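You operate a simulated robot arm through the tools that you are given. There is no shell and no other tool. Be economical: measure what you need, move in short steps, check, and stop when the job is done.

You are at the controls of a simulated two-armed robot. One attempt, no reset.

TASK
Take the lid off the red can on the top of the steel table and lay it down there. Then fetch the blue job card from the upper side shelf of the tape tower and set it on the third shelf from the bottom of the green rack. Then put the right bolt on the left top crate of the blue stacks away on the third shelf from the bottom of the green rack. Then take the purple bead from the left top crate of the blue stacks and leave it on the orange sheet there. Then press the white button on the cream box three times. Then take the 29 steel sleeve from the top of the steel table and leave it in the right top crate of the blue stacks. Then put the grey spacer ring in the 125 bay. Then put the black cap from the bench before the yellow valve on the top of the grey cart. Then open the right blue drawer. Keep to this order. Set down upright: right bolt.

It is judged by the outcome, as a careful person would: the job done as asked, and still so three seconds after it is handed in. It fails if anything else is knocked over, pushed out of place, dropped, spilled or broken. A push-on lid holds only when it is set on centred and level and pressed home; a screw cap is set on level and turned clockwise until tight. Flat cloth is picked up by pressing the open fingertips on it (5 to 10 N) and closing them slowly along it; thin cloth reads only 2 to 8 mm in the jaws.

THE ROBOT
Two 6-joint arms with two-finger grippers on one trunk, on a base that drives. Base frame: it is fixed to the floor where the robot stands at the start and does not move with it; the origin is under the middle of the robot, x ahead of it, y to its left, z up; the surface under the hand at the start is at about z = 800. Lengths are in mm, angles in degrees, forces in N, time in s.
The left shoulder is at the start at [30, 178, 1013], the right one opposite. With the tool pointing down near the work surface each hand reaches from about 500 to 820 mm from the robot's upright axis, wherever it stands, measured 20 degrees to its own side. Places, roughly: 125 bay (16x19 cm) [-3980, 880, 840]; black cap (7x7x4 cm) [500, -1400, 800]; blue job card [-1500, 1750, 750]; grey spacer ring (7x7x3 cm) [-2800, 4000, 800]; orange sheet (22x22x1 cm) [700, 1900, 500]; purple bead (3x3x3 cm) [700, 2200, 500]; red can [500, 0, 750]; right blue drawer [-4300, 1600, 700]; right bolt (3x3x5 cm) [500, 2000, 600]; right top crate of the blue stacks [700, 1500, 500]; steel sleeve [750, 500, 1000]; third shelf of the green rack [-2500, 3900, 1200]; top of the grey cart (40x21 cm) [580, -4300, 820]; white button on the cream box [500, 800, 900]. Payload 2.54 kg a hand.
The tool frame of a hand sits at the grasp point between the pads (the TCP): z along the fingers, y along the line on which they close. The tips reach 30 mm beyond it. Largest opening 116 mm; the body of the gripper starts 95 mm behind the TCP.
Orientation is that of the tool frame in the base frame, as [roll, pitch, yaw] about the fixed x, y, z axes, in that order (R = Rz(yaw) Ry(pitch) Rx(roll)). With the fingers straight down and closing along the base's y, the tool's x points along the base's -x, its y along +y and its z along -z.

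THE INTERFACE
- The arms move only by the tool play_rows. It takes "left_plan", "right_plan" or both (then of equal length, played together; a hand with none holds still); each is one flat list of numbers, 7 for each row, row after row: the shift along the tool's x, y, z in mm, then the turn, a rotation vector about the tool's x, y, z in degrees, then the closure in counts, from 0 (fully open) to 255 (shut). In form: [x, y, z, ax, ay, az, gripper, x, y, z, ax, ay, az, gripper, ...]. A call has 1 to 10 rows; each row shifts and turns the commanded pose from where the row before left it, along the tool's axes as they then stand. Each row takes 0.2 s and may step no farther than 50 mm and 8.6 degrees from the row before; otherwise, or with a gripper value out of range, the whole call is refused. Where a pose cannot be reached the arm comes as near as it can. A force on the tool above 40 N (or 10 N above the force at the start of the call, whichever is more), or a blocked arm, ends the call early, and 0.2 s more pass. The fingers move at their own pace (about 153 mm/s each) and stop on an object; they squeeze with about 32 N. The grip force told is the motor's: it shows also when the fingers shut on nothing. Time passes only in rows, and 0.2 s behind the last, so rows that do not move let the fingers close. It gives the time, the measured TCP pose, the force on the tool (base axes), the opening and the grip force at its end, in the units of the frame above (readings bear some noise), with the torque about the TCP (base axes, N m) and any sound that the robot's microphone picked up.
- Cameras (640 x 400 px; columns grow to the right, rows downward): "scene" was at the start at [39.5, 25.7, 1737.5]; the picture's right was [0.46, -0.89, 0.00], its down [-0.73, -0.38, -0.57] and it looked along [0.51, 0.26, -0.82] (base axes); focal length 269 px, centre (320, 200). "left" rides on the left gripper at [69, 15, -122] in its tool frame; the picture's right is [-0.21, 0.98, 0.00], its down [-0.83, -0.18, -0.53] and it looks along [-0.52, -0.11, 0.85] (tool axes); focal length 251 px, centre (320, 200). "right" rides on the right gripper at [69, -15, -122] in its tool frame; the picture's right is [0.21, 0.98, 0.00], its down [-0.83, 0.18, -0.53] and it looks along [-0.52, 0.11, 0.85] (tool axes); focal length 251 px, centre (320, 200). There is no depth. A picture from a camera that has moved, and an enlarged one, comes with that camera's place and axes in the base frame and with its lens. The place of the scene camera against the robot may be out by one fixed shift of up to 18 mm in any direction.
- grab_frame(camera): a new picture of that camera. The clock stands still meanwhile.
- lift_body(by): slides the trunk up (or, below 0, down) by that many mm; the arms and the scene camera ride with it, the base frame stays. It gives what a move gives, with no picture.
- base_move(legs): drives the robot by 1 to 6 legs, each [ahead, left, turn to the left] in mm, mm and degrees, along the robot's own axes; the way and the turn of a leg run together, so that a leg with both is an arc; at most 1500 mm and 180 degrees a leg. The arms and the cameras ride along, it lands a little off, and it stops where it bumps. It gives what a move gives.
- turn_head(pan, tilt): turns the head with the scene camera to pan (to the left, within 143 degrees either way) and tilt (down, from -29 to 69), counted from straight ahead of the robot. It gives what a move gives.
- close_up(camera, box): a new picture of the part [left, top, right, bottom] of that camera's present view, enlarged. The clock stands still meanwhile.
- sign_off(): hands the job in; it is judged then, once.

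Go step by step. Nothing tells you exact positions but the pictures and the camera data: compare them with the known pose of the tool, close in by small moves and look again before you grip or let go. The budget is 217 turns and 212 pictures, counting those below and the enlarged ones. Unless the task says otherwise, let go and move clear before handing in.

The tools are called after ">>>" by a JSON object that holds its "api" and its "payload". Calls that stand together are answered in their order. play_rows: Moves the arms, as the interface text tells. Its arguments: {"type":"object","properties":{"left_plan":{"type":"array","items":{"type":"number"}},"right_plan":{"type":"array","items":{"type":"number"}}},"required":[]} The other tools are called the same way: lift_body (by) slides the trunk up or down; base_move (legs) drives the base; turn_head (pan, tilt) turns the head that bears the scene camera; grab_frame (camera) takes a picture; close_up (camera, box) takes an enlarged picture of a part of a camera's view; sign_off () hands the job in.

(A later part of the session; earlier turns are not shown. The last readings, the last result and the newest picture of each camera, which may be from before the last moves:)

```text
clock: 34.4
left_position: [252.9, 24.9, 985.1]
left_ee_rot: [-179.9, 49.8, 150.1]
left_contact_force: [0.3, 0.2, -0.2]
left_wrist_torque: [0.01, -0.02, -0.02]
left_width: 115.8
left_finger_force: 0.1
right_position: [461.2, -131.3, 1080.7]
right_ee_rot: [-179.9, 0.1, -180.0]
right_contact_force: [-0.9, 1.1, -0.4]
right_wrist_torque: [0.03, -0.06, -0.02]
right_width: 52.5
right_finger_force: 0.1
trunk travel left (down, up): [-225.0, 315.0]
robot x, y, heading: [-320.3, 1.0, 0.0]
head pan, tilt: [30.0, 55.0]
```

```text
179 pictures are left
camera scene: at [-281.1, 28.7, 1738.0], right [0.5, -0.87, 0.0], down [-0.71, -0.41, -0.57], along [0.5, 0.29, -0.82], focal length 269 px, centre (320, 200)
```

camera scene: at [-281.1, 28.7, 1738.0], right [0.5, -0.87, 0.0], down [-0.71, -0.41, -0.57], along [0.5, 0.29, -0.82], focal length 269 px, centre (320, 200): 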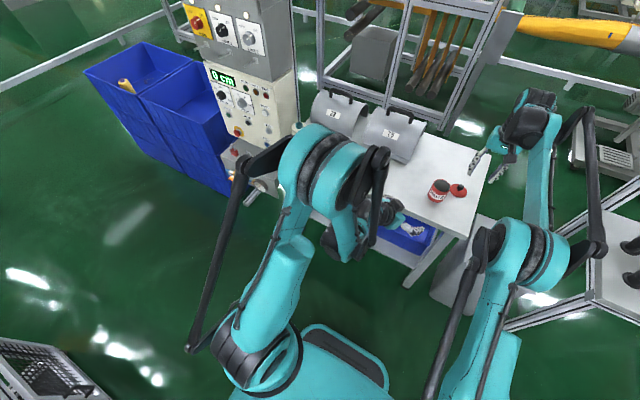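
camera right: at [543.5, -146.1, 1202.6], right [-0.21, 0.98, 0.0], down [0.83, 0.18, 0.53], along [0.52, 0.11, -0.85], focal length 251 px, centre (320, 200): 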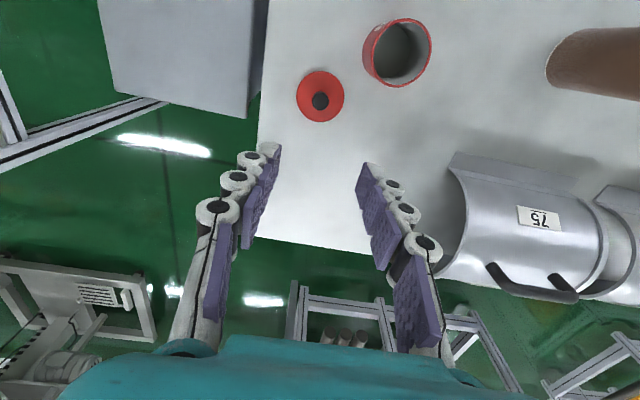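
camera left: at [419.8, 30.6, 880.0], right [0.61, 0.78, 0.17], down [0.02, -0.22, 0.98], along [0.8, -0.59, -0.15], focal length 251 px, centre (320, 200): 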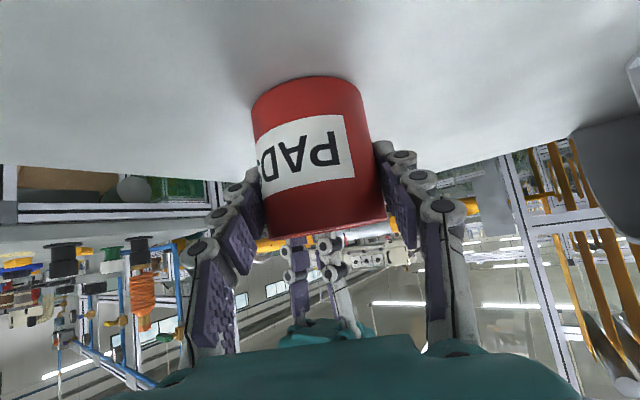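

The row limit refused the plan; I resend with smaller turns.

>>> {"api": "play_rows", "payload": {"left_plan": [0, 0, -20, 0, 0, 0, 0, 0, 15, 0, 0, 8.4, 0, 0, 0, 15, 0, 0, 8.4, 0, 0, 0, 15, 0, 0, 8.4, 0, 0, 0, 15, 0, 0, 8.4, 0, 0, 0, 20, 0, 0, 8.3, 0, 0, 0, 30, 0, 0, 8.2, 0, 0, 0, 30, -10, 0, 0, -8, 0, 0, 30, -20, 0, 0, -8, 0, 0, 30, -20, 0, 0, -8, 0], "right_plan": [45, 0, 0, 0, 0, 0, 140, 45, 0, 0, 0, 0, 0, 140, 45, 0, -10, 0, 0, 0, 140, 45, 0, -10, 0, 0, 0, 140, 45, 0, -10, 0, 0, 0, 140, 45, 0, 0, 0, 0, 0, 140, 45, -20, 0, 0, 0, 0, 140, 45, -20, 0, 0, 0, 0, 140, 30, -20, 0, 0, 0, 0, 140, 30, -20, 0, 0, 0, 0, 140]}}

>>> {"api": "turn_head", "payload": {"pan": 100, "tilt": 55}}

>>> {"api": "grab_frame", "payload": {"camera": "scene"}}

```text
clock: 36.6
left_position: [327.0, 211.7, 1050.2]
left_ee_rot: [179.8, -0.2, 174.3]
left_contact_force: [-1.4, 0.2, 0.6]
left_wrist_torque: [-0.02, -0.07, 0.02]
left_width: 116.2
left_finger_force: 0.1
right_position: [40.2, -210.3, 1109.3]
right_ee_rot: [179.9, 0.1, -179.9]
right_contact_force: [-1.1, 0.1, -0.1]
right_wrist_torque: [0.0, -0.09, 0.02]
right_width: 52.4
right_finger_force: 0.0
trunk travel left (down, up): [-225.0, 315.0]
robot x, y, heading: [-318.6, 1.3, 0.0]
head pan, tilt: [30.0, 55.0]
```

```text
clock: 38.0
left_position: [326.9, 208.7, 1047.8]
left_ee_rot: [179.8, -0.2, 174.1]
left_contact_force: [0.2, -0.9, -0.2]
left_wrist_torque: [-0.02, -0.04, 0.03]
left_width: 116.1
left_finger_force: 0.0
right_position: [41.1, -210.5, 1109.7]
right_ee_rot: [-179.9, 0.1, -180.0]
right_contact_force: [0.2, 0.3, 0.2]
right_wrist_torque: [0.0, -0.03, -0.02]
right_width: 52.3
right_finger_force: 0.1
trunk travel left (down, up): [-225.0, 315.0]
robot x, y, heading: [-319.5, 0.3, 0.2]
head pan, tilt: [100.0, 55.0]
```

```text
178 pictures are left
camera scene: at [-356.1, 63.6, 1738.0], right [0.98, 0.17, 0.0], down [0.14, -0.81, -0.57], along [-0.1, 0.56, -0.82], focal length 269 px, centre (320, 200)
```

scene: 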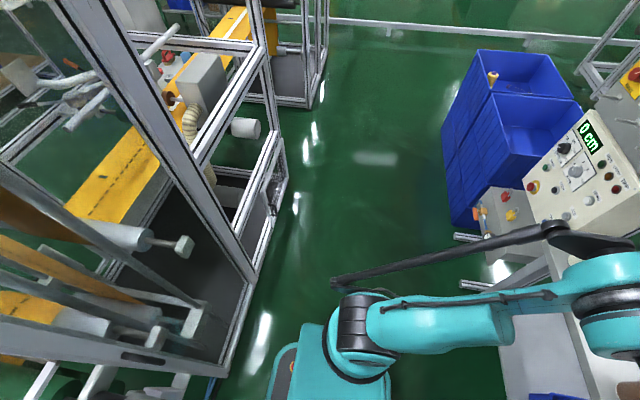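

I pull the left arm in too, then strafe left along the aisle to face the gap between the frames.

>>> {"api": "play_rows", "payload": {"left_plan": [45, 0, 0, 0, 0, -6, 0, 45, 5, -10, 0, 0, 0, 0, 45, 5, -10, 0, 0, 0, 0, 45, 5, -10, 0, 0, 0, 0, 45, 5, -10, 0, 0, 0, 0, 45, 0, 0, 0, 0, 0, 0]}}

>>> {"api": "base_move", "payload": {"legs": [[0, 900, 0], [0, 900, 0]]}}

>>> {"api": "turn_head", "payload": {"pan": 143, "tilt": 35}}

>>> {"api": "grab_frame", "payload": {"camera": "scene"}}

```text
clock: 39.4
left_position: [53.5, 236.1, 1089.4]
left_ee_rot: [179.8, -0.3, -179.8]
left_contact_force: [-0.9, 0.0, 0.4]
left_wrist_torque: [-0.02, -0.02, 0.0]
left_width: 116.3
left_finger_force: 0.0
right_position: [40.1, -210.8, 1110.3]
right_ee_rot: [-180.0, 0.2, 179.9]
right_contact_force: [-0.8, 0.4, 1.0]
right_wrist_torque: [-0.03, -0.05, 0.02]
right_width: 52.2
right_finger_force: 0.0
trunk travel left (down, up): [-225.0, 315.0]
robot x, y, heading: [-321.4, 3.0, 0.0]
head pan, tilt: [100.0, 55.0]
```

```text
clock: 48.5
left_position: [53.3, 2045.3, 1090.3]
left_ee_rot: [179.8, -0.2, -179.8]
left_contact_force: [0.2, -0.1, 0.5]
left_wrist_torque: [0.02, -0.01, -0.01]
left_width: 116.1
left_finger_force: 0.1
right_position: [38.7, 1599.5, 1110.0]
right_ee_rot: [-179.9, 0.1, -180.0]
right_contact_force: [0.5, 1.2, -0.1]
right_wrist_torque: [-0.04, 0.01, 0.0]
right_width: 52.4
right_finger_force: 0.0
trunk travel left (down, up): [-225.0, 315.0]
robot x, y, heading: [-323.7, 1806.7, -0.1]
head pan, tilt: [100.0, 55.0]
```

```text
clock: 49.6
left_position: [51.7, 2045.6, 1089.2]
left_ee_rot: [179.7, -0.3, -179.8]
left_contact_force: [0.1, -0.1, -0.4]
left_wrist_torque: [0.02, 0.03, -0.01]
left_width: 116.2
left_finger_force: 0.1
right_position: [38.6, 1599.0, 1108.5]
right_ee_rot: [180.0, 0.2, -180.0]
right_contact_force: [-0.5, -0.6, -0.5]
right_wrist_torque: [0.01, 0.0, -0.01]
right_width: 52.3
right_finger_force: 0.1
trunk travel left (down, up): [-225.0, 315.0]
robot x, y, heading: [-323.4, 1810.2, 0.1]
head pan, tilt: [143.0, 35.0]
```

```text
177 pictures are left
camera scene: at [-417.9, 1855.0, 1766.2], right [0.6, 0.8, 0.0], down [0.46, -0.35, -0.82], along [-0.65, 0.49, -0.57], focal length 269 px, centre (320, 200)
```

scene: 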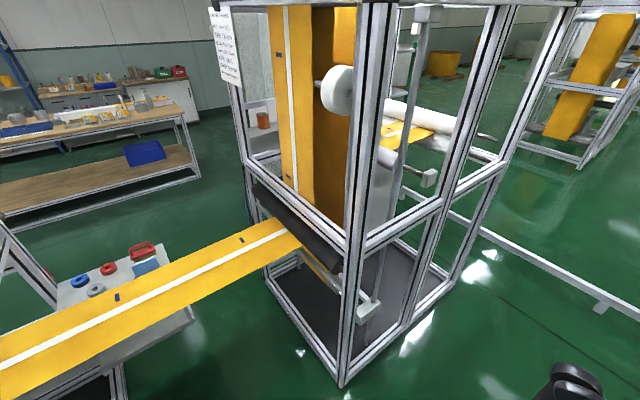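

I see the shelf behind the yellow tape, with the blue card near [-1610, 1720, 770]. I turn to face it, in the middle of the gap, and look.

>>> {"api": "base_move", "payload": {"legs": [[0, 160, 0], [0, 0, 180], [250, 0, 0]]}}

>>> {"api": "turn_head", "payload": {"pan": 10, "tilt": 35}}

>>> {"api": "grab_frame", "payload": {"camera": "scene"}}

```text
clock: 59.9
left_position: [-943.0, 1714.9, 1089.1]
left_ee_rot: [179.7, -0.3, 1.9]
left_contact_force: [-0.1, 0.1, 0.5]
left_wrist_torque: [0.01, -0.02, 0.02]
left_width: 116.1
left_finger_force: 0.0
right_position: [-941.9, 2163.0, 1110.2]
right_ee_rot: [-179.9, 0.0, 1.7]
right_contact_force: [-0.6, 0.1, -0.1]
right_wrist_torque: [0.0, -0.04, 0.01]
right_width: 51.9
right_finger_force: 0.0
trunk travel left (down, up): [-225.0, 315.0]
robot x, y, heading: [-572.2, 1964.6, -178.3]
head pan, tilt: [143.0, 35.0]
```

```text
clock: 62.0
left_position: [-942.6, 1715.9, 1089.7]
left_ee_rot: [179.8, -0.2, 1.9]
left_contact_force: [-0.8, 0.1, 0.2]
left_wrist_torque: [-0.01, 0.02, 0.02]
left_width: 115.9
left_finger_force: 0.1
right_position: [-941.1, 2161.4, 1109.7]
right_ee_rot: [180.0, 0.1, 1.8]
right_contact_force: [0.3, 0.2, 0.4]
right_wrist_torque: [0.0, 0.05, 0.01]
right_width: 52.2
right_finger_force: 0.0
trunk travel left (down, up): [-225.0, 315.0]
robot x, y, heading: [-576.4, 1959.7, -178.5]
head pan, tilt: [10.0, 35.0]
```

```text
176 pictures are left
camera scene: at [-624.3, 1937.6, 1766.2], right [-0.2, 0.98, 0.0], down [0.56, 0.12, -0.82], along [-0.8, -0.17, -0.57], focal length 269 px, centre (320, 200)
```

scene: 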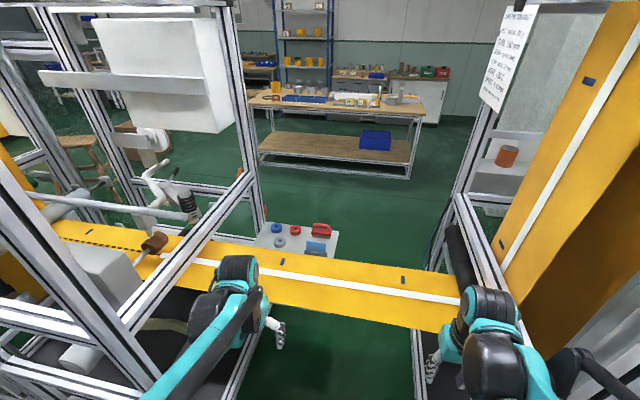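

>>> {"api": "close_up", "payload": {"camera": "scene", "box": [240, 200, 400, 300]}}

```text
4.00 times, centred on (320, 250) of scene
camera zoom: at [-624.3, 1937.6, 1766.2], right [-0.2, 0.98, 0.0], down [0.56, 0.12, -0.82], along [-0.8, -0.17, -0.57], focal length 1077 px, centre (320, 0)
```

zoom: 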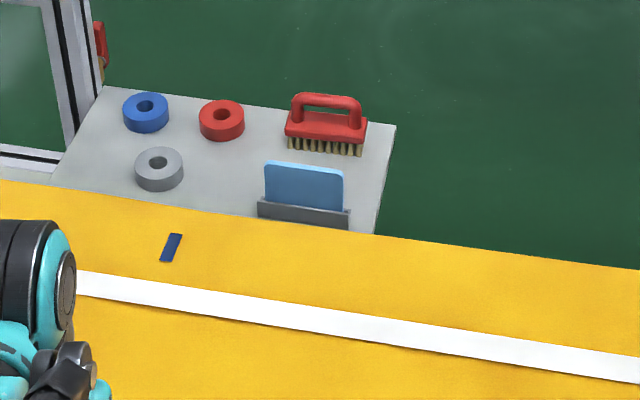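

The card stands upright in a slotted holder, facing me, behind the tape. I drive forward a bit and turn the left hand 90° so that it closes across the card.

>>> {"api": "base_move", "payload": {"legs": [[270, 0, -1.6]]}}

>>> {"api": "play_rows", "payload": {"left_plan": [-20, 0, 0, 0, 0, -8.5, 60, 0, 0, 0, 0, 0, -8.5, 60, 0, 0, 0, 0, 0, -8.5, 60, 0, 0, 0, 0, 0, -8.5, 60, 0, 0, 0, 0, 0, -8.5, 60, 0, 0, 0, 0, 0, -8.5, 60, 0, 0, 0, 0, 0, -8.5, 60, 0, 0, 0, 0, 0, -8.5, 60, 0, 0, 0, 0, 0, -8.5, 60, 0, 0, 0, 0, 0, -8.5, 60]}}

>>> {"api": "grab_frame", "payload": {"camera": "scene"}}

>>> {"api": "grab_frame", "payload": {"camera": "left"}}

```text
clock: 63.9
left_position: [-1218.6, 1722.3, 1089.0]
left_ee_rot: [179.7, -0.3, 0.4]
left_contact_force: [0.0, 0.7, -0.7]
left_wrist_torque: [-0.02, -0.05, -0.02]
left_width: 116.2
left_finger_force: 0.1
right_position: [-1205.2, 2168.4, 1110.3]
right_ee_rot: [180.0, 0.1, 0.0]
right_contact_force: [0.1, 0.3, 0.2]
right_wrist_torque: [0.01, -0.02, -0.02]
right_width: 52.4
right_finger_force: 0.0
trunk travel left (down, up): [-225.0, 315.0]
robot x, y, heading: [-840.0, 1958.2, -180.1]
head pan, tilt: [10.0, 35.0]
```

```text
clock: 66.1
left_position: [-1238.2, 1721.3, 1089.9]
left_ee_rot: [179.7, 0.2, 85.5]
left_contact_force: [-0.1, -0.1, 0.6]
left_wrist_torque: [0.01, 0.03, 0.0]
left_width: 88.9
left_finger_force: 0.1
right_position: [-1205.3, 2168.4, 1109.7]
right_ee_rot: [-180.0, 0.1, 0.0]
right_contact_force: [0.0, -0.3, -0.1]
right_wrist_torque: [-0.01, 0.01, 0.01]
right_width: 52.3
right_finger_force: 0.0
trunk travel left (down, up): [-225.0, 315.0]
robot x, y, heading: [-837.6, 1960.9, -179.9]
head pan, tilt: [10.0, 35.0]
```

```text
174 pictures are left
camera scene: at [-894.2, 1935.1, 1766.2], right [-0.17, 0.98, 0.0], down [0.56, 0.1, -0.82], along [-0.81, -0.14, -0.57], focal length 269 px, centre (320, 200)
```

scene: 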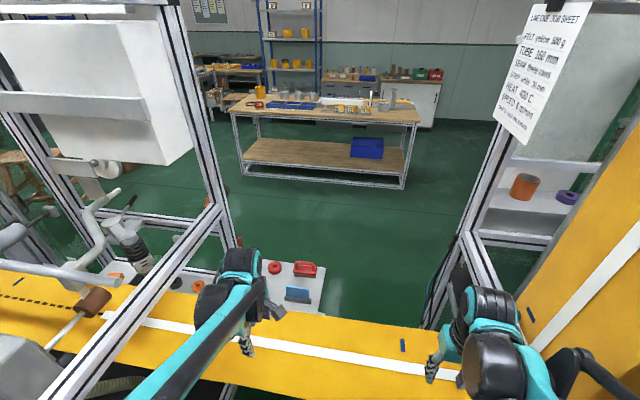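

```text
173 pictures are left
camera left: at [-1218.4, 1789.2, 1212.3], right [0.96, -0.29, 0.01], down [-0.25, -0.81, 0.54], along [-0.15, -0.51, -0.84], focal length 251 px, centre (320, 200)
```

left: 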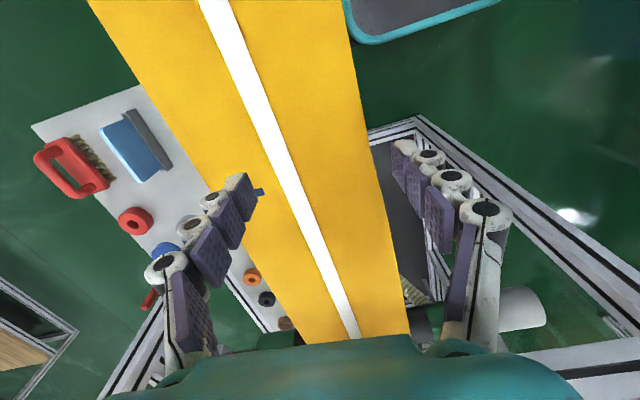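

The card is at about [-1590, 1725], top near z 810. I bring the left hand over it at z 950 and look down.

>>> {"api": "play_rows", "payload": {"left_plan": [0, -42, 0, 0, 0, -4.5, 60, 0, -42, 0, 0, 0, 0, 60, 0, -42, 0, 0, 0, 0, 60, 0, -42, 0, 0, 0, 0, 60, 0, -42, 10, 0, 0, 0, 60, 0, -42, 30, 0, 0, 0, 60, 2, -42, 30, 0, 0, 0, 60, 3, -42, 30, 0, 0, 0, 60, 3, 0, 30, 0, 0, 0, 60]}}

>>> {"api": "grab_frame", "payload": {"camera": "left"}}

>>> {"api": "grab_frame", "payload": {"camera": "scene"}}

```text
refused: row 6 steps farther than a row can; nothing moved
```

```text
172 pictures are left
camera left: at [-1218.4, 1789.2, 1212.3], right [0.96, -0.29, 0.01], down [-0.25, -0.81, 0.54], along [-0.15, -0.51, -0.84], focal length 251 px, centre (320, 200)
```

left: 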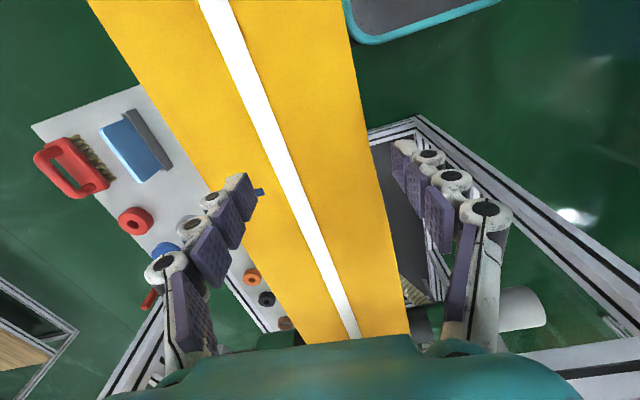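

```text
171 pictures are left
camera scene: at [-894.2, 1935.1, 1766.2], right [-0.17, 0.98, 0.0], down [0.56, 0.1, -0.82], along [-0.81, -0.14, -0.57], focal length 269 px, centre (320, 200)
```

scene: 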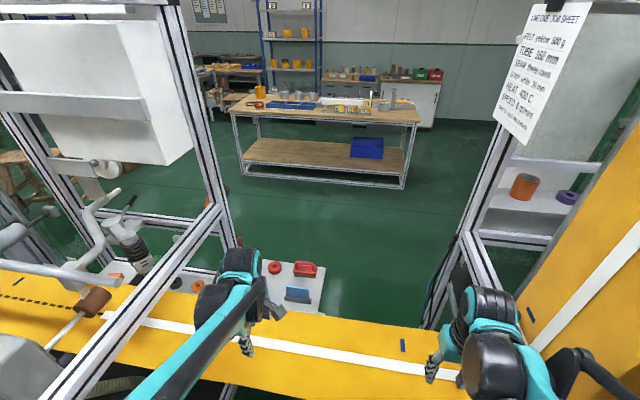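

Norm over 50 in that row; I resend with smaller steps.

>>> {"api": "play_rows", "payload": {"left_plan": [0, -42, 0, 0, 0, -4.5, 60, 0, -42, 0, 0, 0, 0, 60, 0, -42, 0, 0, 0, 0, 60, 0, -42, 0, 0, 0, 0, 60, 0, -40, 10, 0, 0, 0, 60, 0, -40, 25, 0, 0, 0, 60, 2, -40, 25, 0, 0, 0, 60, 3, -40, 25, 0, 0, 0, 60, 3, 0, 40, 0, 0, 0, 60]}}

>>> {"api": "grab_frame", "payload": {"camera": "left"}}

>>> {"api": "close_up", "payload": {"camera": "scene", "box": [220, 230, 380, 330]}}

```text
clock: 68.1
left_position: [-1565.2, 1734.9, 962.8]
left_ee_rot: [179.7, 0.2, 89.6]
left_contact_force: [0.5, -0.1, -0.6]
left_wrist_torque: [-0.01, -0.03, 0.01]
left_width: 88.7
left_finger_force: 0.0
right_position: [-1205.3, 2167.9, 1110.3]
right_ee_rot: [180.0, 0.2, 0.0]
right_contact_force: [-0.3, 0.3, 0.6]
right_wrist_torque: [0.03, 0.03, 0.0]
right_width: 52.4
right_finger_force: 0.1
trunk travel left (down, up): [-225.0, 315.0]
robot x, y, heading: [-841.9, 1959.9, -179.9]
head pan, tilt: [10.0, 35.0]
```

```text
170 pictures are left
camera left: at [-1551.0, 1803.2, 1086.0], right [0.98, -0.22, 0.01], down [-0.19, -0.82, 0.54], along [-0.11, -0.52, -0.84], focal length 251 px, centre (320, 200)
```

left: 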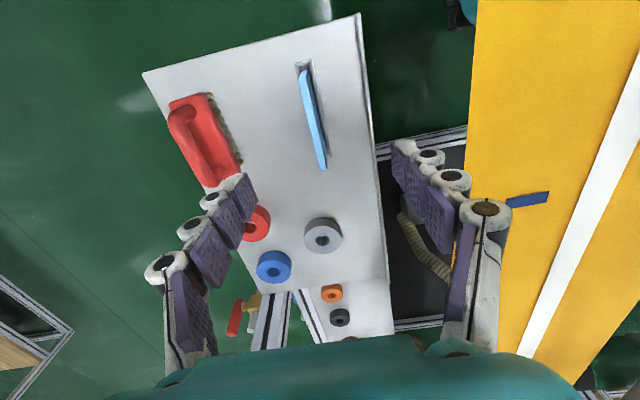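

```text
4.00 times, centred on (300, 280) of scene
camera zoom: at [-894.1, 1934.9, 1766.2], right [-0.17, 0.98, 0.0], down [0.56, 0.1, -0.82], along [-0.81, -0.14, -0.57], focal length 1077 px, centre (400, -120)
```

zoom: 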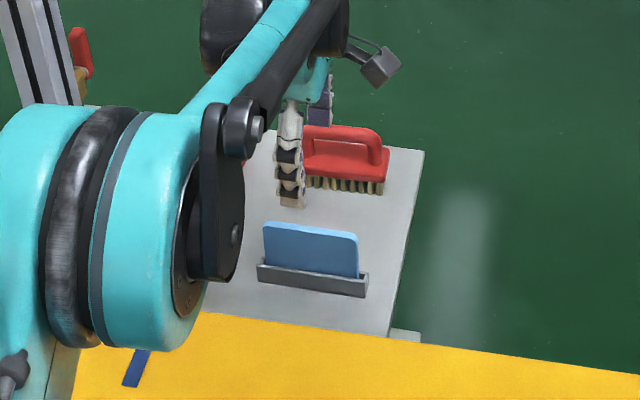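

Triangulated: card top edge centre [-1572, 1736, 826], running along y. I descend astride it, with tips to about z 792.

>>> {"api": "play_rows", "payload": {"left_plan": [1, -7, 30, 0, 0, 0, 140, 0, 0, 40, 0, 0, 0, 140, 0, 0, 35, 0, 0, 0, 140, 0, 0, 35, 0, 0, 0, 140, 0, 0, 0, 0, 0, 0, 140]}}

>>> {"api": "grab_frame", "payload": {"camera": "left"}}

```text
clock: 69.3
left_position: [-1570.5, 1734.9, 824.1]
left_ee_rot: [179.7, 0.2, 89.8]
left_contact_force: [0.3, -0.4, 0.4]
left_wrist_torque: [-0.01, 0.02, 0.0]
left_width: 52.4
left_finger_force: 0.0
right_position: [-1204.9, 2168.2, 1110.1]
right_ee_rot: [-180.0, 0.2, 0.0]
right_contact_force: [0.1, -0.6, 0.4]
right_wrist_torque: [0.01, 0.0, 0.0]
right_width: 52.3
right_finger_force: 0.1
trunk travel left (down, up): [-225.0, 315.0]
robot x, y, heading: [-838.8, 1959.4, -180.0]
head pan, tilt: [10.0, 35.0]
```

```text
168 pictures are left
camera left: at [-1556.6, 1803.8, 946.5], right [0.98, -0.22, 0.01], down [-0.19, -0.82, 0.54], along [-0.11, -0.52, -0.84], focal length 251 px, centre (320, 200)
```

left: 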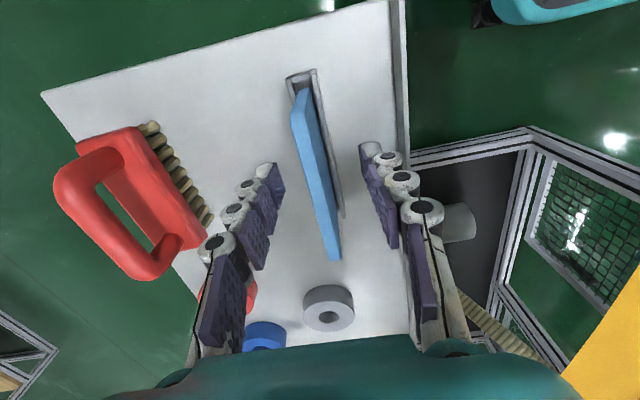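

Well astride the card. I close and lift straight up.

>>> {"api": "play_rows", "payload": {"left_plan": [0, 0, 0, 0, 0, 0, 200, 0, 0, 0, 0, 0, 0, 255, 0, 0, 0, 0, 0, 0, 255, 0, 0, 0, 0, 0, 0, 255]}}

>>> {"api": "play_rows", "payload": {"left_plan": [0, 0, -5, 0, 0, 0, 255, 0, 0, -10, 0, 0, 0, 255, 0, 0, -25, 0, 0, 0, 255, 0, 0, -40, 0, 0, 0, 255, 0, 0, -40, 0, 0, 0, 255, 0, 0, -40, 0, 0, 0, 255, 0, 0, -40, 0, 0, 0, 255]}}

>>> {"api": "grab_frame", "payload": {"camera": "left"}}

```text
clock: 70.3
left_position: [-1571.2, 1734.7, 825.0]
left_ee_rot: [179.6, 0.2, 89.7]
left_contact_force: [0.6, -0.4, 0.0]
left_wrist_torque: [-0.02, 0.05, 0.04]
left_width: 6.4
left_finger_force: 32.1
right_position: [-1205.0, 2168.1, 1110.4]
right_ee_rot: [-180.0, 0.1, 0.0]
right_contact_force: [0.3, 0.5, -0.4]
right_wrist_torque: [0.0, 0.0, 0.01]
right_width: 52.3
right_finger_force: 0.1
trunk travel left (down, up): [-225.0, 315.0]
robot x, y, heading: [-845.0, 1958.3, -179.8]
head pan, tilt: [10.0, 35.0]
```

```text
clock: 71.9
left_position: [-1571.1, 1736.0, 1024.2]
left_ee_rot: [179.7, 0.2, 89.9]
left_contact_force: [0.1, 0.3, 0.0]
left_wrist_torque: [-0.01, 0.02, -0.05]
left_width: 6.6
left_finger_force: 32.4
right_position: [-1203.0, 2168.4, 1109.0]
right_ee_rot: [180.0, 0.1, 0.0]
right_contact_force: [0.1, -1.0, -1.0]
right_wrist_torque: [-0.02, 0.06, 0.03]
right_width: 52.1
right_finger_force: 0.0
trunk travel left (down, up): [-225.0, 315.0]
robot x, y, heading: [-842.0, 1956.4, -179.8]
head pan, tilt: [10.0, 35.0]
```

```text
167 pictures are left
camera left: at [-1556.7, 1804.9, 1146.9], right [0.98, -0.22, 0.01], down [-0.19, -0.82, 0.54], along [-0.11, -0.52, -0.84], focal length 251 px, centre (320, 200)
```

left: 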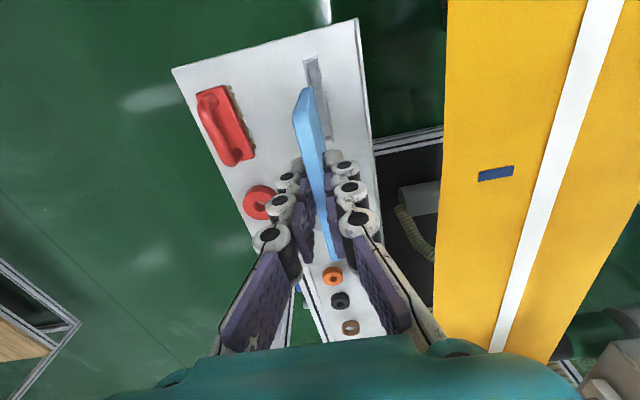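

The card is out of its holder and held. I retract the arm, back out, and look for the route to the green rack.

>>> {"api": "play_rows", "payload": {"left_plan": [0, 40, -10, 0, 0, 0, 255, 0, 45, -10, 0, 0, 0, 255, 0, 45, -10, 0, 0, 0, 255, 0, 45, -10, 0, 0, 0, 255, 0, 45, -10, 0, 0, 0, 255, 0, 45, -10, 0, 0, 0, 255, 0, 45, 0, 0, 0, 0, 255, 0, 20, 0, 0, 0, 0, 255]}}

>>> {"api": "base_move", "payload": {"legs": [[-550, 0, 0]]}}

>>> {"api": "turn_head", "payload": {"pan": 55, "tilt": 20}}

>>> {"api": "grab_frame", "payload": {"camera": "scene"}}

>>> {"api": "turn_head", "payload": {"pan": -60, "tilt": 20}}

>>> {"api": "grab_frame", "payload": {"camera": "scene"}}

```text
clock: 73.7
left_position: [-1242.6, 1734.3, 1085.6]
left_ee_rot: [179.7, 0.1, 89.7]
left_contact_force: [0.5, 0.0, -1.1]
left_wrist_torque: [-0.05, 0.03, 0.01]
left_width: 6.6
left_finger_force: 32.4
right_position: [-1204.3, 2167.1, 1110.2]
right_ee_rot: [-180.0, 0.2, 0.0]
right_contact_force: [-0.3, -0.4, 0.3]
right_wrist_torque: [0.04, -0.02, 0.0]
right_width: 52.3
right_finger_force: 0.0
trunk travel left (down, up): [-225.0, 315.0]
robot x, y, heading: [-846.9, 1957.3, -179.6]
head pan, tilt: [10.0, 35.0]
```

```text
clock: 76.9
left_position: [-696.6, 1736.4, 1085.7]
left_ee_rot: [179.7, 0.2, 89.2]
left_contact_force: [-0.2, -0.1, -0.7]
left_wrist_torque: [0.03, 0.04, -0.03]
left_width: 6.5
left_finger_force: 32.0
right_position: [-653.9, 2169.2, 1110.5]
right_ee_rot: [-180.0, 0.3, -0.4]
right_contact_force: [-0.9, 0.1, 0.3]
right_wrist_torque: [-0.02, 0.05, -0.01]
right_width: 52.2
right_finger_force: 0.0
trunk travel left (down, up): [-225.0, 315.0]
robot x, y, heading: [-294.1, 1956.1, 179.6]
head pan, tilt: [10.0, 35.0]
```

```text
clock: 78.0
left_position: [-697.0, 1736.9, 1085.8]
left_ee_rot: [179.7, 0.2, 89.3]
left_contact_force: [0.3, 0.4, -0.3]
left_wrist_torque: [-0.02, 0.0, 0.0]
left_width: 6.5
left_finger_force: 32.0
right_position: [-655.0, 2169.4, 1109.7]
right_ee_rot: [180.0, 0.1, -0.4]
right_contact_force: [0.3, 1.1, 0.8]
right_wrist_torque: [0.02, 0.02, 0.0]
right_width: 51.8
right_finger_force: 0.0
trunk travel left (down, up): [-225.0, 315.0]
robot x, y, heading: [-297.4, 1954.8, 179.9]
head pan, tilt: [55.0, 20.0]
```

```text
166 pictures are left
camera scene: at [-313.6, 1872.9, 1790.0], right [-0.81, 0.58, 0.0], down [0.2, 0.28, -0.94], along [-0.54, -0.77, -0.34], focal length 269 px, centre (320, 200)
```

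scene: 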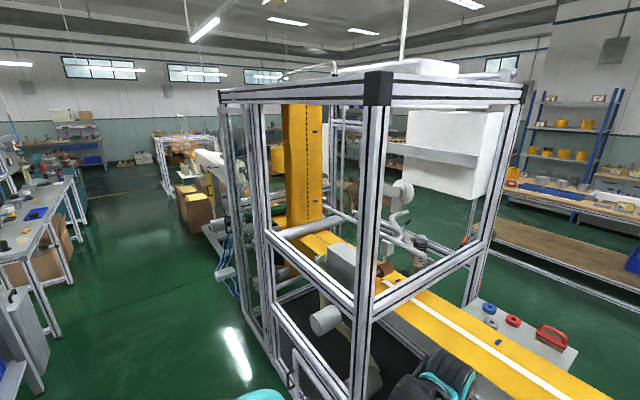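

```text
clock: 80.0
left_position: [-696.9, 1736.2, 1084.9]
left_ee_rot: [179.7, 0.2, 89.3]
left_contact_force: [0.1, 0.1, 0.7]
left_wrist_torque: [0.01, -0.01, 0.0]
left_width: 6.4
left_finger_force: 32.4
right_position: [-654.5, 2170.7, 1110.2]
right_ee_rot: [179.9, 0.1, -0.5]
right_contact_force: [0.1, -0.1, 0.1]
right_wrist_torque: [-0.03, 0.01, -0.01]
right_width: 52.4
right_finger_force: 0.0
trunk travel left (down, up): [-225.0, 315.0]
robot x, y, heading: [-294.8, 1953.4, 179.8]
head pan, tilt: [-60.0, 20.0]
```

```text
165 pictures are left
camera scene: at [-305.6, 2029.7, 1790.1], right [0.87, 0.49, 0.0], down [0.17, -0.3, -0.94], along [-0.47, 0.82, -0.34], focal length 269 px, centre (320, 200)
```

scene: 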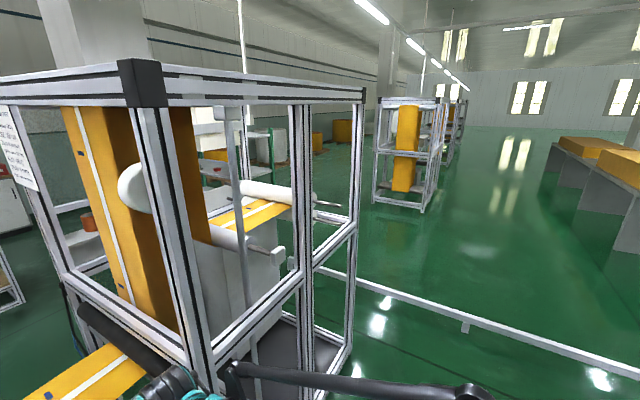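

The green rack stands west of the line of machines; a low rail closes the north end. I turn south and drive down the aisle to look for the way round.

>>> {"api": "base_move", "payload": {"legs": [[0, 0, 90], [1500, 0, 0], [900, 0, 0]]}}

>>> {"api": "turn_head", "payload": {"pan": 0, "tilt": 18}}

>>> {"api": "grab_frame", "payload": {"camera": "scene"}}

>>> {"api": "turn_head", "payload": {"pan": -70, "tilt": 18}}

>>> {"api": "grab_frame", "payload": {"camera": "scene"}}

```text
clock: 95.5
left_position: [-78.5, -836.7, 1084.4]
left_ee_rot: [179.8, 0.1, 179.7]
left_contact_force: [0.0, -0.7, -0.3]
left_wrist_torque: [0.02, -0.01, 0.02]
left_width: 6.2
left_finger_force: 31.7
right_position: [-512.4, -799.8, 1109.6]
right_ee_rot: [-180.0, 0.1, 89.9]
right_contact_force: [0.0, -0.1, 0.4]
right_wrist_torque: [0.02, -0.02, -0.01]
right_width: 52.2
right_finger_force: 0.1
trunk travel left (down, up): [-225.0, 315.0]
robot x, y, heading: [-304.6, -437.4, -89.9]
head pan, tilt: [-60.0, 20.0]
```

```text
clock: 96.8
left_position: [-78.3, -838.6, 1085.8]
left_ee_rot: [179.8, 0.2, 179.8]
left_contact_force: [-0.4, 0.2, 0.0]
left_wrist_torque: [0.0, 0.02, -0.01]
left_width: 6.4
left_finger_force: 32.5
right_position: [-512.0, -798.8, 1110.8]
right_ee_rot: [180.0, 0.1, 90.0]
right_contact_force: [-0.2, -0.5, 0.1]
right_wrist_torque: [0.03, 0.01, 0.0]
right_width: 52.6
right_finger_force: 0.0
trunk travel left (down, up): [-225.0, 315.0]
robot x, y, heading: [-301.7, -433.8, -90.1]
head pan, tilt: [0.0, 18.0]
```

```text
164 pictures are left
camera scene: at [-296.7, -507.7, 1793.3], right [-1.0, 0.0, 0.0], down [0.0, 0.31, -0.95], along [0.0, -0.95, -0.31], focal length 269 px, centre (320, 200)
```

scene: 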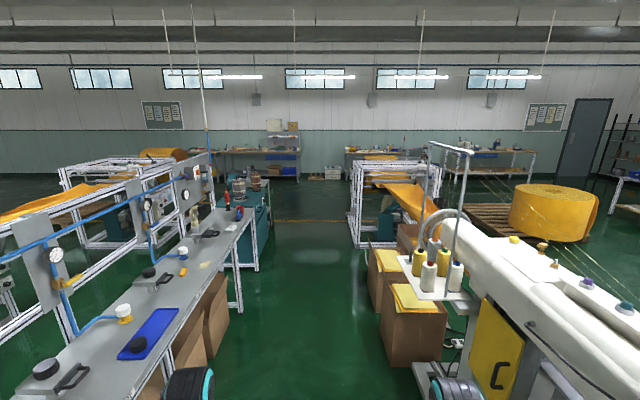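

```text
clock: 98.2
left_position: [-79.3, -836.4, 1085.4]
left_ee_rot: [179.7, 0.2, 179.6]
left_contact_force: [0.4, 0.0, -0.3]
left_wrist_torque: [0.0, -0.03, -0.01]
left_width: 6.6
left_finger_force: 32.0
right_position: [-512.5, -797.6, 1109.5]
right_ee_rot: [179.9, 0.1, 90.1]
right_contact_force: [-0.5, -0.4, -0.1]
right_wrist_torque: [-0.02, 0.0, 0.0]
right_width: 52.1
right_finger_force: 0.0
trunk travel left (down, up): [-225.0, 315.0]
robot x, y, heading: [-298.1, -437.4, -89.9]
head pan, tilt: [-70.0, 18.0]
```

```text
163 pictures are left
camera scene: at [-384.3, -446.4, 1793.3], right [-0.34, 0.94, 0.0], down [0.29, 0.11, -0.95], along [-0.89, -0.33, -0.31], focal length 269 px, centre (320, 200)
```

scene: 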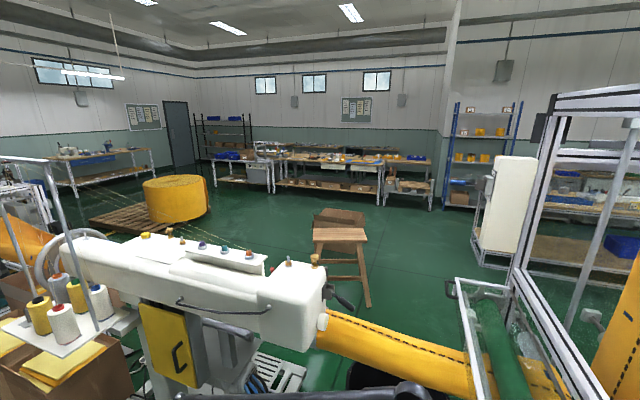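

The corridor south is clear between the grey bench and the boxes; the west side seems reachable beyond the white frame. I drive south and look right.

>>> {"api": "base_move", "payload": {"legs": [[1500, 0, 0], [1500, 0, 0], [1500, 0, 0]]}}

>>> {"api": "turn_head", "payload": {"pan": -60, "tilt": 25}}

>>> {"api": "grab_frame", "payload": {"camera": "scene"}}

>>> {"api": "turn_head", "payload": {"pan": -120, "tilt": 25}}

>>> {"api": "grab_frame", "payload": {"camera": "scene"}}

```text
clock: 119.7
left_position: [-42.0, -5344.3, 1085.4]
left_ee_rot: [179.7, 0.3, -179.7]
left_contact_force: [0.7, -0.6, 0.1]
left_wrist_torque: [0.02, -0.02, 0.01]
left_width: 6.8
left_finger_force: 31.7
right_position: [-475.7, -5308.4, 1110.3]
right_ee_rot: [-180.0, 0.2, 90.6]
right_contact_force: [-0.1, -0.2, 0.0]
right_wrist_torque: [0.04, -0.01, -0.01]
right_width: 52.0
right_finger_force: 0.1
trunk travel left (down, up): [-225.0, 315.0]
robot x, y, heading: [-265.0, -4944.5, -89.2]
head pan, tilt: [-70.0, 18.0]
```

```text
clock: 120.5
left_position: [-41.6, -5344.5, 1084.9]
left_ee_rot: [179.7, 0.1, -179.7]
left_contact_force: [-0.5, -0.7, -0.6]
left_wrist_torque: [-0.02, 0.03, 0.03]
left_width: 6.8
left_finger_force: 32.4
right_position: [-475.2, -5307.6, 1110.4]
right_ee_rot: [180.0, 0.1, 90.5]
right_contact_force: [0.0, 0.2, -0.3]
right_wrist_torque: [0.03, 0.01, 0.0]
right_width: 52.3
right_finger_force: 0.1
trunk travel left (down, up): [-225.0, 315.0]
robot x, y, heading: [-270.0, -4945.5, -89.1]
head pan, tilt: [-60.0, 25.0]
```

```text
162 pictures are left
camera scene: at [-342.5, -4969.5, 1782.0], right [-0.51, 0.86, 0.0], down [0.36, 0.21, -0.91], along [-0.78, -0.46, -0.42], focal length 269 px, centre (320, 200)
```

scene: 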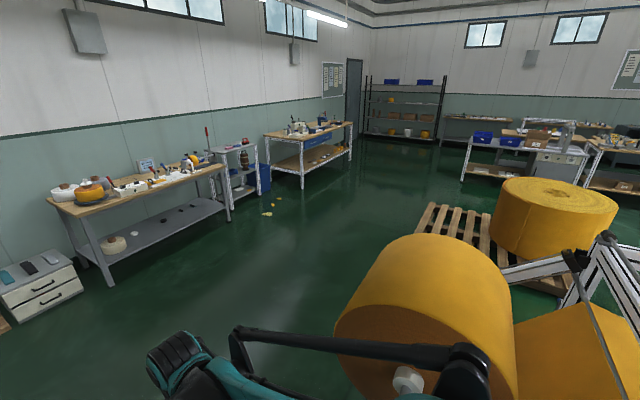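

```text
clock: 121.8
left_position: [-42.1, -5342.4, 1085.7]
left_ee_rot: [179.6, 0.1, -179.7]
left_contact_force: [-0.3, -0.2, -0.1]
left_wrist_torque: [-0.02, -0.01, 0.0]
left_width: 6.5
left_finger_force: 31.9
right_position: [-475.8, -5308.3, 1109.0]
right_ee_rot: [-180.0, 0.1, 90.5]
right_contact_force: [0.5, 0.1, -0.9]
right_wrist_torque: [-0.02, -0.01, 0.0]
right_width: 52.4
right_finger_force: 0.0
trunk travel left (down, up): [-225.0, 315.0]
robot x, y, heading: [-270.0, -4944.3, -89.4]
head pan, tilt: [-120.0, 25.0]
```

```text
161 pictures are left
camera scene: at [-343.4, -4877.7, 1782.0], right [0.49, 0.87, 0.0], down [0.37, -0.21, -0.91], along [-0.79, 0.44, -0.42], focal length 269 px, centre (320, 200)
```

scene: 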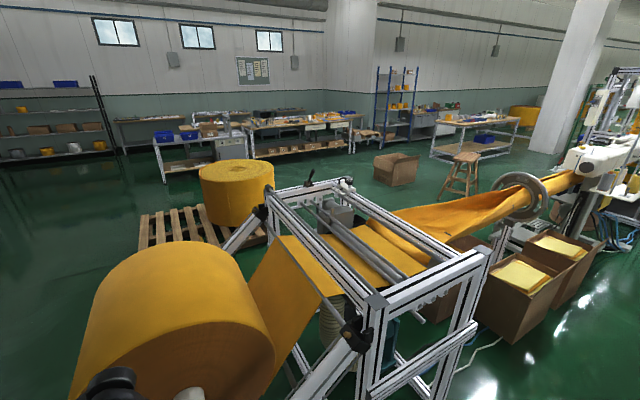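

The way west is open south of the yellow roll (y about -6300), then north along x ≈ -2400. I drive round.

>>> {"api": "base_move", "payload": {"legs": [[1350, 0, 0], [0, 0, -90.7], [1500, 0, 0], [650, 0, 0], [0, 0, -90], [1500, 0, 0]]}}

>>> {"api": "turn_head", "payload": {"pan": 0, "tilt": 22}}

>>> {"api": "grab_frame", "payload": {"camera": "scene"}}

```text
clock: 153.4
left_position: [-2646.7, -4410.9, 1085.4]
left_ee_rot: [179.7, 0.2, 0.2]
left_contact_force: [-0.2, 0.5, 0.2]
left_wrist_torque: [0.01, 0.02, 0.02]
left_width: 6.5
left_finger_force: 32.1
right_position: [-2213.1, -4446.5, 1109.8]
right_ee_rot: [-180.0, 0.1, -89.7]
right_contact_force: [0.3, 0.3, 0.1]
right_wrist_torque: [-0.01, 0.01, -0.01]
right_width: 52.3
right_finger_force: 0.1
trunk travel left (down, up): [-225.0, 315.0]
robot x, y, heading: [-2421.6, -4813.0, 90.5]
head pan, tilt: [-120.0, 25.0]
```

```text
clock: 155.4
left_position: [-2647.3, -4412.4, 1085.6]
left_ee_rot: [179.7, 0.2, 0.1]
left_contact_force: [-0.1, 0.9, -0.1]
left_wrist_torque: [0.01, 0.0, -0.01]
left_width: 6.8
left_finger_force: 32.2
right_position: [-2212.0, -4447.1, 1108.9]
right_ee_rot: [-180.0, 0.1, -89.7]
right_contact_force: [0.8, 0.1, 0.3]
right_wrist_torque: [-0.02, 0.01, 0.01]
right_width: 52.3
right_finger_force: 0.0
trunk travel left (down, up): [-225.0, 315.0]
robot x, y, heading: [-2422.6, -4808.2, 90.5]
head pan, tilt: [0.0, 22.0]
```

```text
160 pictures are left
camera scene: at [-2416.5, -4754.5, 1786.8], right [1.0, 0.01, 0.0], down [0.0, -0.37, -0.93], along [-0.01, 0.93, -0.37], focal length 269 px, centre (320, 200)
```

scene: 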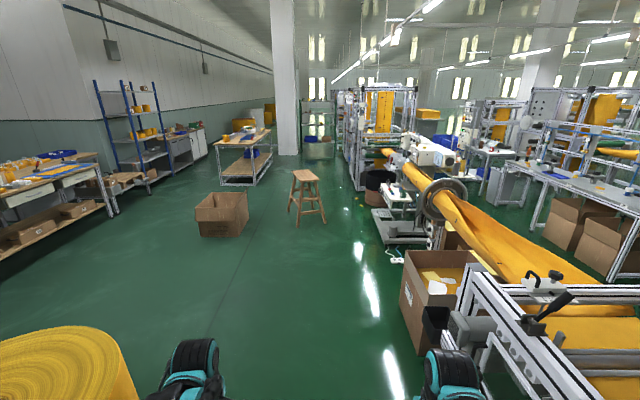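

North of me a stool and a cardboard box stand on the floor; I go round the box on its west side, where there is ample room.

>>> {"api": "base_move", "payload": {"legs": [[1500, 0, -0.5], [700, 0, 0], [0, 1200, 0], [0, 1100, 0], [1500, 0, 0], [700, 0, 0]]}}

>>> {"api": "turn_head", "payload": {"pan": -35, "tilt": 22}}

>>> {"api": "grab_frame", "payload": {"camera": "scene"}}

```text
clock: 187.7
left_position: [-4871.0, 68.9, 1084.9]
left_ee_rot: [179.7, 0.1, -1.1]
left_contact_force: [-0.5, -0.2, 0.5]
left_wrist_torque: [-0.04, -0.01, 0.02]
left_width: 6.5
left_finger_force: 31.7
right_position: [-4436.8, 22.4, 1109.7]
right_ee_rot: [-180.0, 0.1, -90.8]
right_contact_force: [0.1, 0.4, -1.0]
right_wrist_torque: [0.01, 0.01, 0.0]
right_width: 52.3
right_finger_force: 0.1
trunk travel left (down, up): [-225.0, 315.0]
robot x, y, heading: [-4655.5, -335.4, 89.3]
head pan, tilt: [0.0, 22.0]
```

```text
clock: 188.7
left_position: [-4870.8, 67.2, 1085.8]
left_ee_rot: [179.7, 0.2, -0.9]
left_contact_force: [0.5, 0.0, -0.1]
left_wrist_torque: [0.0, 0.03, -0.01]
left_width: 6.5
left_finger_force: 32.3
right_position: [-4438.1, 22.7, 1110.5]
right_ee_rot: [-180.0, 0.2, -90.9]
right_contact_force: [0.2, -0.5, -0.7]
right_wrist_torque: [0.01, 0.0, -0.04]
right_width: 52.4
right_finger_force: 0.0
trunk travel left (down, up): [-225.0, 315.0]
robot x, y, heading: [-4655.7, -333.0, 89.2]
head pan, tilt: [-35.0, 22.0]
```

```text
159 pictures are left
camera scene: at [-4593.6, -298.3, 1786.8], right [0.81, -0.58, 0.0], down [-0.22, -0.3, -0.93], along [0.54, 0.75, -0.37], focal length 269 px, centre (320, 200)
```

scene: 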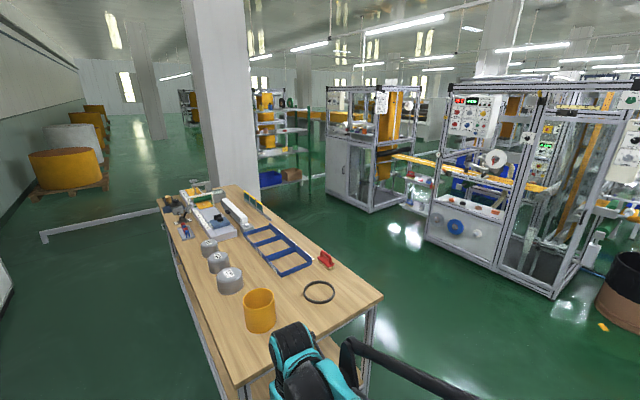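

Here is the workbench with the bays and, behind the column, the green rack. I pass between bench and stool and drive towards the rack.

>>> {"api": "base_move", "payload": {"legs": [[100, 0, 0.7], [0, -1400, 0], [700, 0, 0], [1200, -300, 0], [1000, -200, 0]]}}

>>> {"api": "turn_head", "payload": {"pan": 0, "tilt": 25}}

>>> {"api": "grab_frame", "payload": {"camera": "scene"}}

```text
clock: 210.7
left_position: [-3037.2, 3093.9, 1084.8]
left_ee_rot: [179.8, 0.2, 0.5]
left_contact_force: [0.7, -0.5, -0.7]
left_wrist_torque: [-0.04, 0.03, 0.0]
left_width: 6.4
left_finger_force: 31.8
right_position: [-2603.8, 3061.0, 1109.0]
right_ee_rot: [-179.9, 0.1, -89.3]
right_contact_force: [-0.1, -0.9, -0.6]
right_wrist_torque: [-0.02, 0.0, 0.01]
right_width: 52.3
right_finger_force: 0.1
trunk travel left (down, up): [-225.0, 315.0]
robot x, y, heading: [-2811.6, 2696.8, 90.9]
head pan, tilt: [-35.0, 22.0]
```

```text
clock: 211.7
left_position: [-3038.2, 3093.8, 1086.4]
left_ee_rot: [179.7, 0.2, 0.4]
left_contact_force: [0.2, 0.8, 0.6]
left_wrist_torque: [0.0, -0.01, 0.02]
left_width: 6.8
left_finger_force: 32.0
right_position: [-2602.7, 3061.4, 1110.1]
right_ee_rot: [180.0, 0.1, -89.3]
right_contact_force: [-0.4, -0.1, 0.0]
right_wrist_torque: [0.03, -0.01, 0.01]
right_width: 52.2
right_finger_force: 0.1
trunk travel left (down, up): [-225.0, 315.0]
robot x, y, heading: [-2807.7, 2695.2, 90.6]
head pan, tilt: [0.0, 25.0]
```

```text
158 pictures are left
camera scene: at [-2804.5, 2751.6, 1782.0], right [1.0, 0.01, 0.0], down [0.01, -0.42, -0.91], along [-0.01, 0.91, -0.42], focal length 269 px, centre (320, 200)
```

scene: 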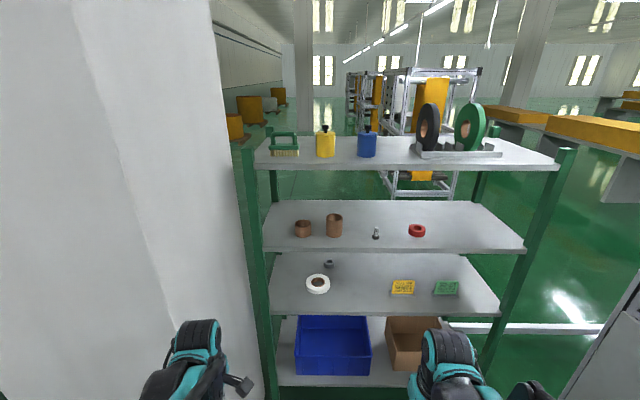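

The green rack faces me: third shelf at about z 1200, front edge y ≈ 3573, with free space at its right part (x ≈ -2220). I check the room to my right before shifting.

>>> {"api": "turn_head", "payload": {"pan": -60, "tilt": 35}}

>>> {"api": "grab_frame", "payload": {"camera": "scene"}}

```text
clock: 213.0
left_position: [-3037.9, 3093.0, 1085.4]
left_ee_rot: [179.7, 0.2, 0.6]
left_contact_force: [0.5, 0.6, -0.6]
left_wrist_torque: [0.0, -0.02, 0.02]
left_width: 6.5
left_finger_force: 32.2
right_position: [-2604.4, 3061.3, 1110.3]
right_ee_rot: [-180.0, 0.0, -89.2]
right_contact_force: [-0.9, 0.8, -0.4]
right_wrist_torque: [0.01, -0.02, 0.0]
right_width: 52.0
right_finger_force: 0.0
trunk travel left (down, up): [-225.0, 315.0]
robot x, y, heading: [-2811.5, 2696.0, 91.0]
head pan, tilt: [-60.0, 35.0]
```

```text
157 pictures are left
camera scene: at [-2727.7, 2704.6, 1766.2], right [0.51, -0.86, 0.0], down [-0.49, -0.29, -0.82], along [0.7, 0.42, -0.57], focal length 269 px, centre (320, 200)
```

scene: 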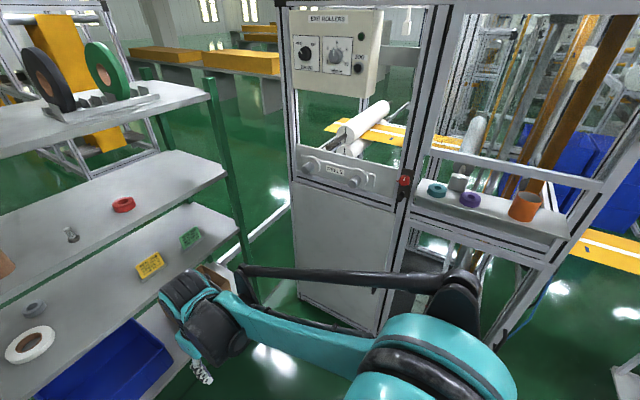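

There is room to x ≈ -2330. I shift there, raise the trunk, and start turning the left hand to point at the shelf.

>>> {"api": "base_move", "payload": {"legs": [[0, -480, -0.9], [230, 0, 0]]}}

>>> {"api": "lift_body", "payload": {"by": 250}}

>>> {"api": "play_rows", "payload": {"left_plan": [0, 0, 0, 8.1, 0, 0, 255, 0, 0, 0, 8.1, 0, 0, 255, 0, 0, 0, 8.1, 0, 0, 255, 0, 0, 0, 8.1, 0, 0, 255, 0, 0, 0, 8.1, 0, 0, 255, 0, 0, 0, 8.1, 0, 0, 255, 0, 0, 0, 8.1, 0, 0, 255, 0, 0, 0, 8.1, 0, 0, 255]}}

>>> {"api": "turn_head", "payload": {"pan": 0, "tilt": 45}}

>>> {"api": "grab_frame", "payload": {"camera": "scene"}}

>>> {"api": "grab_frame", "payload": {"camera": "left"}}

```text
clock: 217.1
left_position: [-2551.6, 3332.3, 1084.8]
left_ee_rot: [179.7, 0.2, -0.3]
left_contact_force: [0.3, -0.3, -0.1]
left_wrist_torque: [-0.03, 0.02, 0.02]
left_width: 6.5
left_finger_force: 32.8
right_position: [-2118.9, 3294.2, 1109.2]
right_ee_rot: [-180.0, 0.0, -90.2]
right_contact_force: [0.5, 1.2, 0.1]
right_wrist_torque: [-0.05, -0.02, 0.02]
right_width: 52.2
right_finger_force: 0.0
trunk travel left (down, up): [-225.0, 315.0]
robot x, y, heading: [-2328.2, 2933.7, 90.0]
head pan, tilt: [-60.0, 35.0]
```

```text
clock: 219.7
left_position: [-2551.9, 3331.3, 1335.6]
left_ee_rot: [179.7, 0.2, -0.2]
left_contact_force: [-0.6, 0.2, 0.1]
left_wrist_torque: [0.01, -0.03, 0.01]
left_width: 6.5
left_finger_force: 32.1
right_position: [-2117.9, 3292.4, 1360.8]
right_ee_rot: [-179.9, 0.1, -90.0]
right_contact_force: [0.1, -0.1, -0.4]
right_wrist_torque: [0.0, 0.02, -0.01]
right_width: 52.3
right_finger_force: 0.1
trunk travel left (down, up): [-475.0, 65.0]
robot x, y, heading: [-2325.7, 2929.4, 90.1]
head pan, tilt: [-60.0, 35.0]
```

```text
clock: 221.7
left_position: [-2560.6, 3363.6, 1366.6]
left_ee_rot: [-115.2, 0.2, -0.3]
left_contact_force: [0.0, 0.8, 0.4]
left_wrist_torque: [-0.01, -0.02, 0.03]
left_width: 6.3
left_finger_force: 32.0
left hand out of reach, approached as far as the arm can: row 8
right_position: [-2117.1, 3291.1, 1359.8]
right_ee_rot: [-180.0, 0.2, -90.2]
right_contact_force: [-0.3, -0.8, 0.1]
right_wrist_torque: [0.04, 0.01, -0.03]
right_width: 52.4
right_finger_force: 0.0
trunk travel left (down, up): [-475.0, 65.0]
robot x, y, heading: [-2328.1, 2931.0, 90.2]
head pan, tilt: [-60.0, 35.0]
stopped in row 8 (left hand): the arm was blocked; the commanded pose is now the measured one
```

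```text
clock: 223.0
left_position: [-2563.2, 3365.6, 1364.8]
left_ee_rot: [-115.5, 0.2, -0.3]
left_contact_force: [1.0, 0.2, 1.4]
left_wrist_torque: [0.0, 0.0, -0.01]
left_width: 6.6
left_finger_force: 32.5
right_position: [-2117.5, 3292.8, 1359.8]
right_ee_rot: [180.0, 0.0, -89.9]
right_contact_force: [0.1, 0.2, 0.0]
right_wrist_torque: [0.02, -0.01, 0.01]
right_width: 52.3
right_finger_force: 0.0
trunk travel left (down, up): [-475.0, 65.0]
robot x, y, heading: [-2328.5, 2932.4, 89.9]
head pan, tilt: [0.0, 45.0]
```

```text
156 pictures are left
camera scene: at [-2323.9, 2976.5, 2001.4], right [1.0, 0.0, 0.0], down [0.0, -0.71, -0.71], along [0.0, 0.71, -0.71], focal length 269 px, centre (320, 200)
```

scene: 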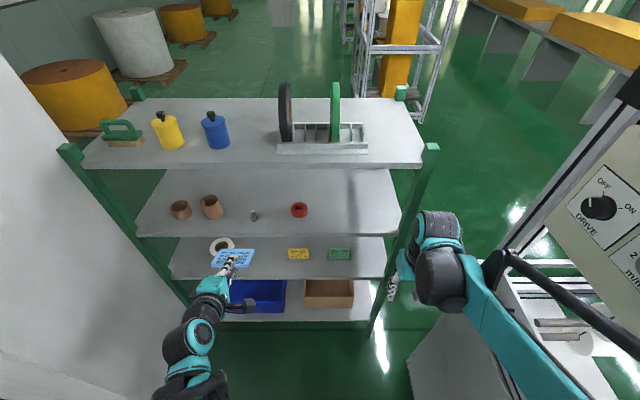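

```text
155 pictures are left
camera left: at [-2494.6, 3248.6, 1403.9], right [-0.22, -0.42, -0.88], down [-0.83, -0.4, 0.4], along [-0.52, 0.82, -0.26], focal length 251 px, centre (320, 200)
```

left: 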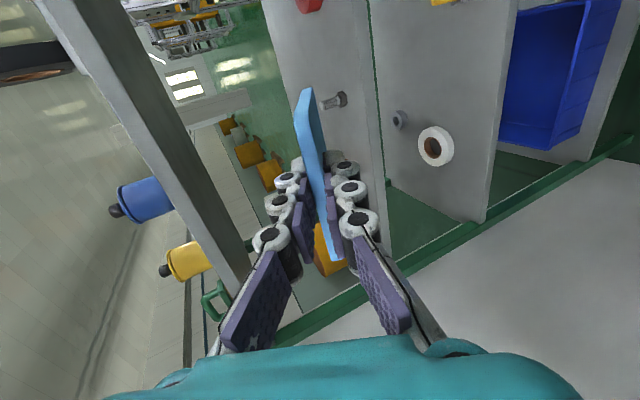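

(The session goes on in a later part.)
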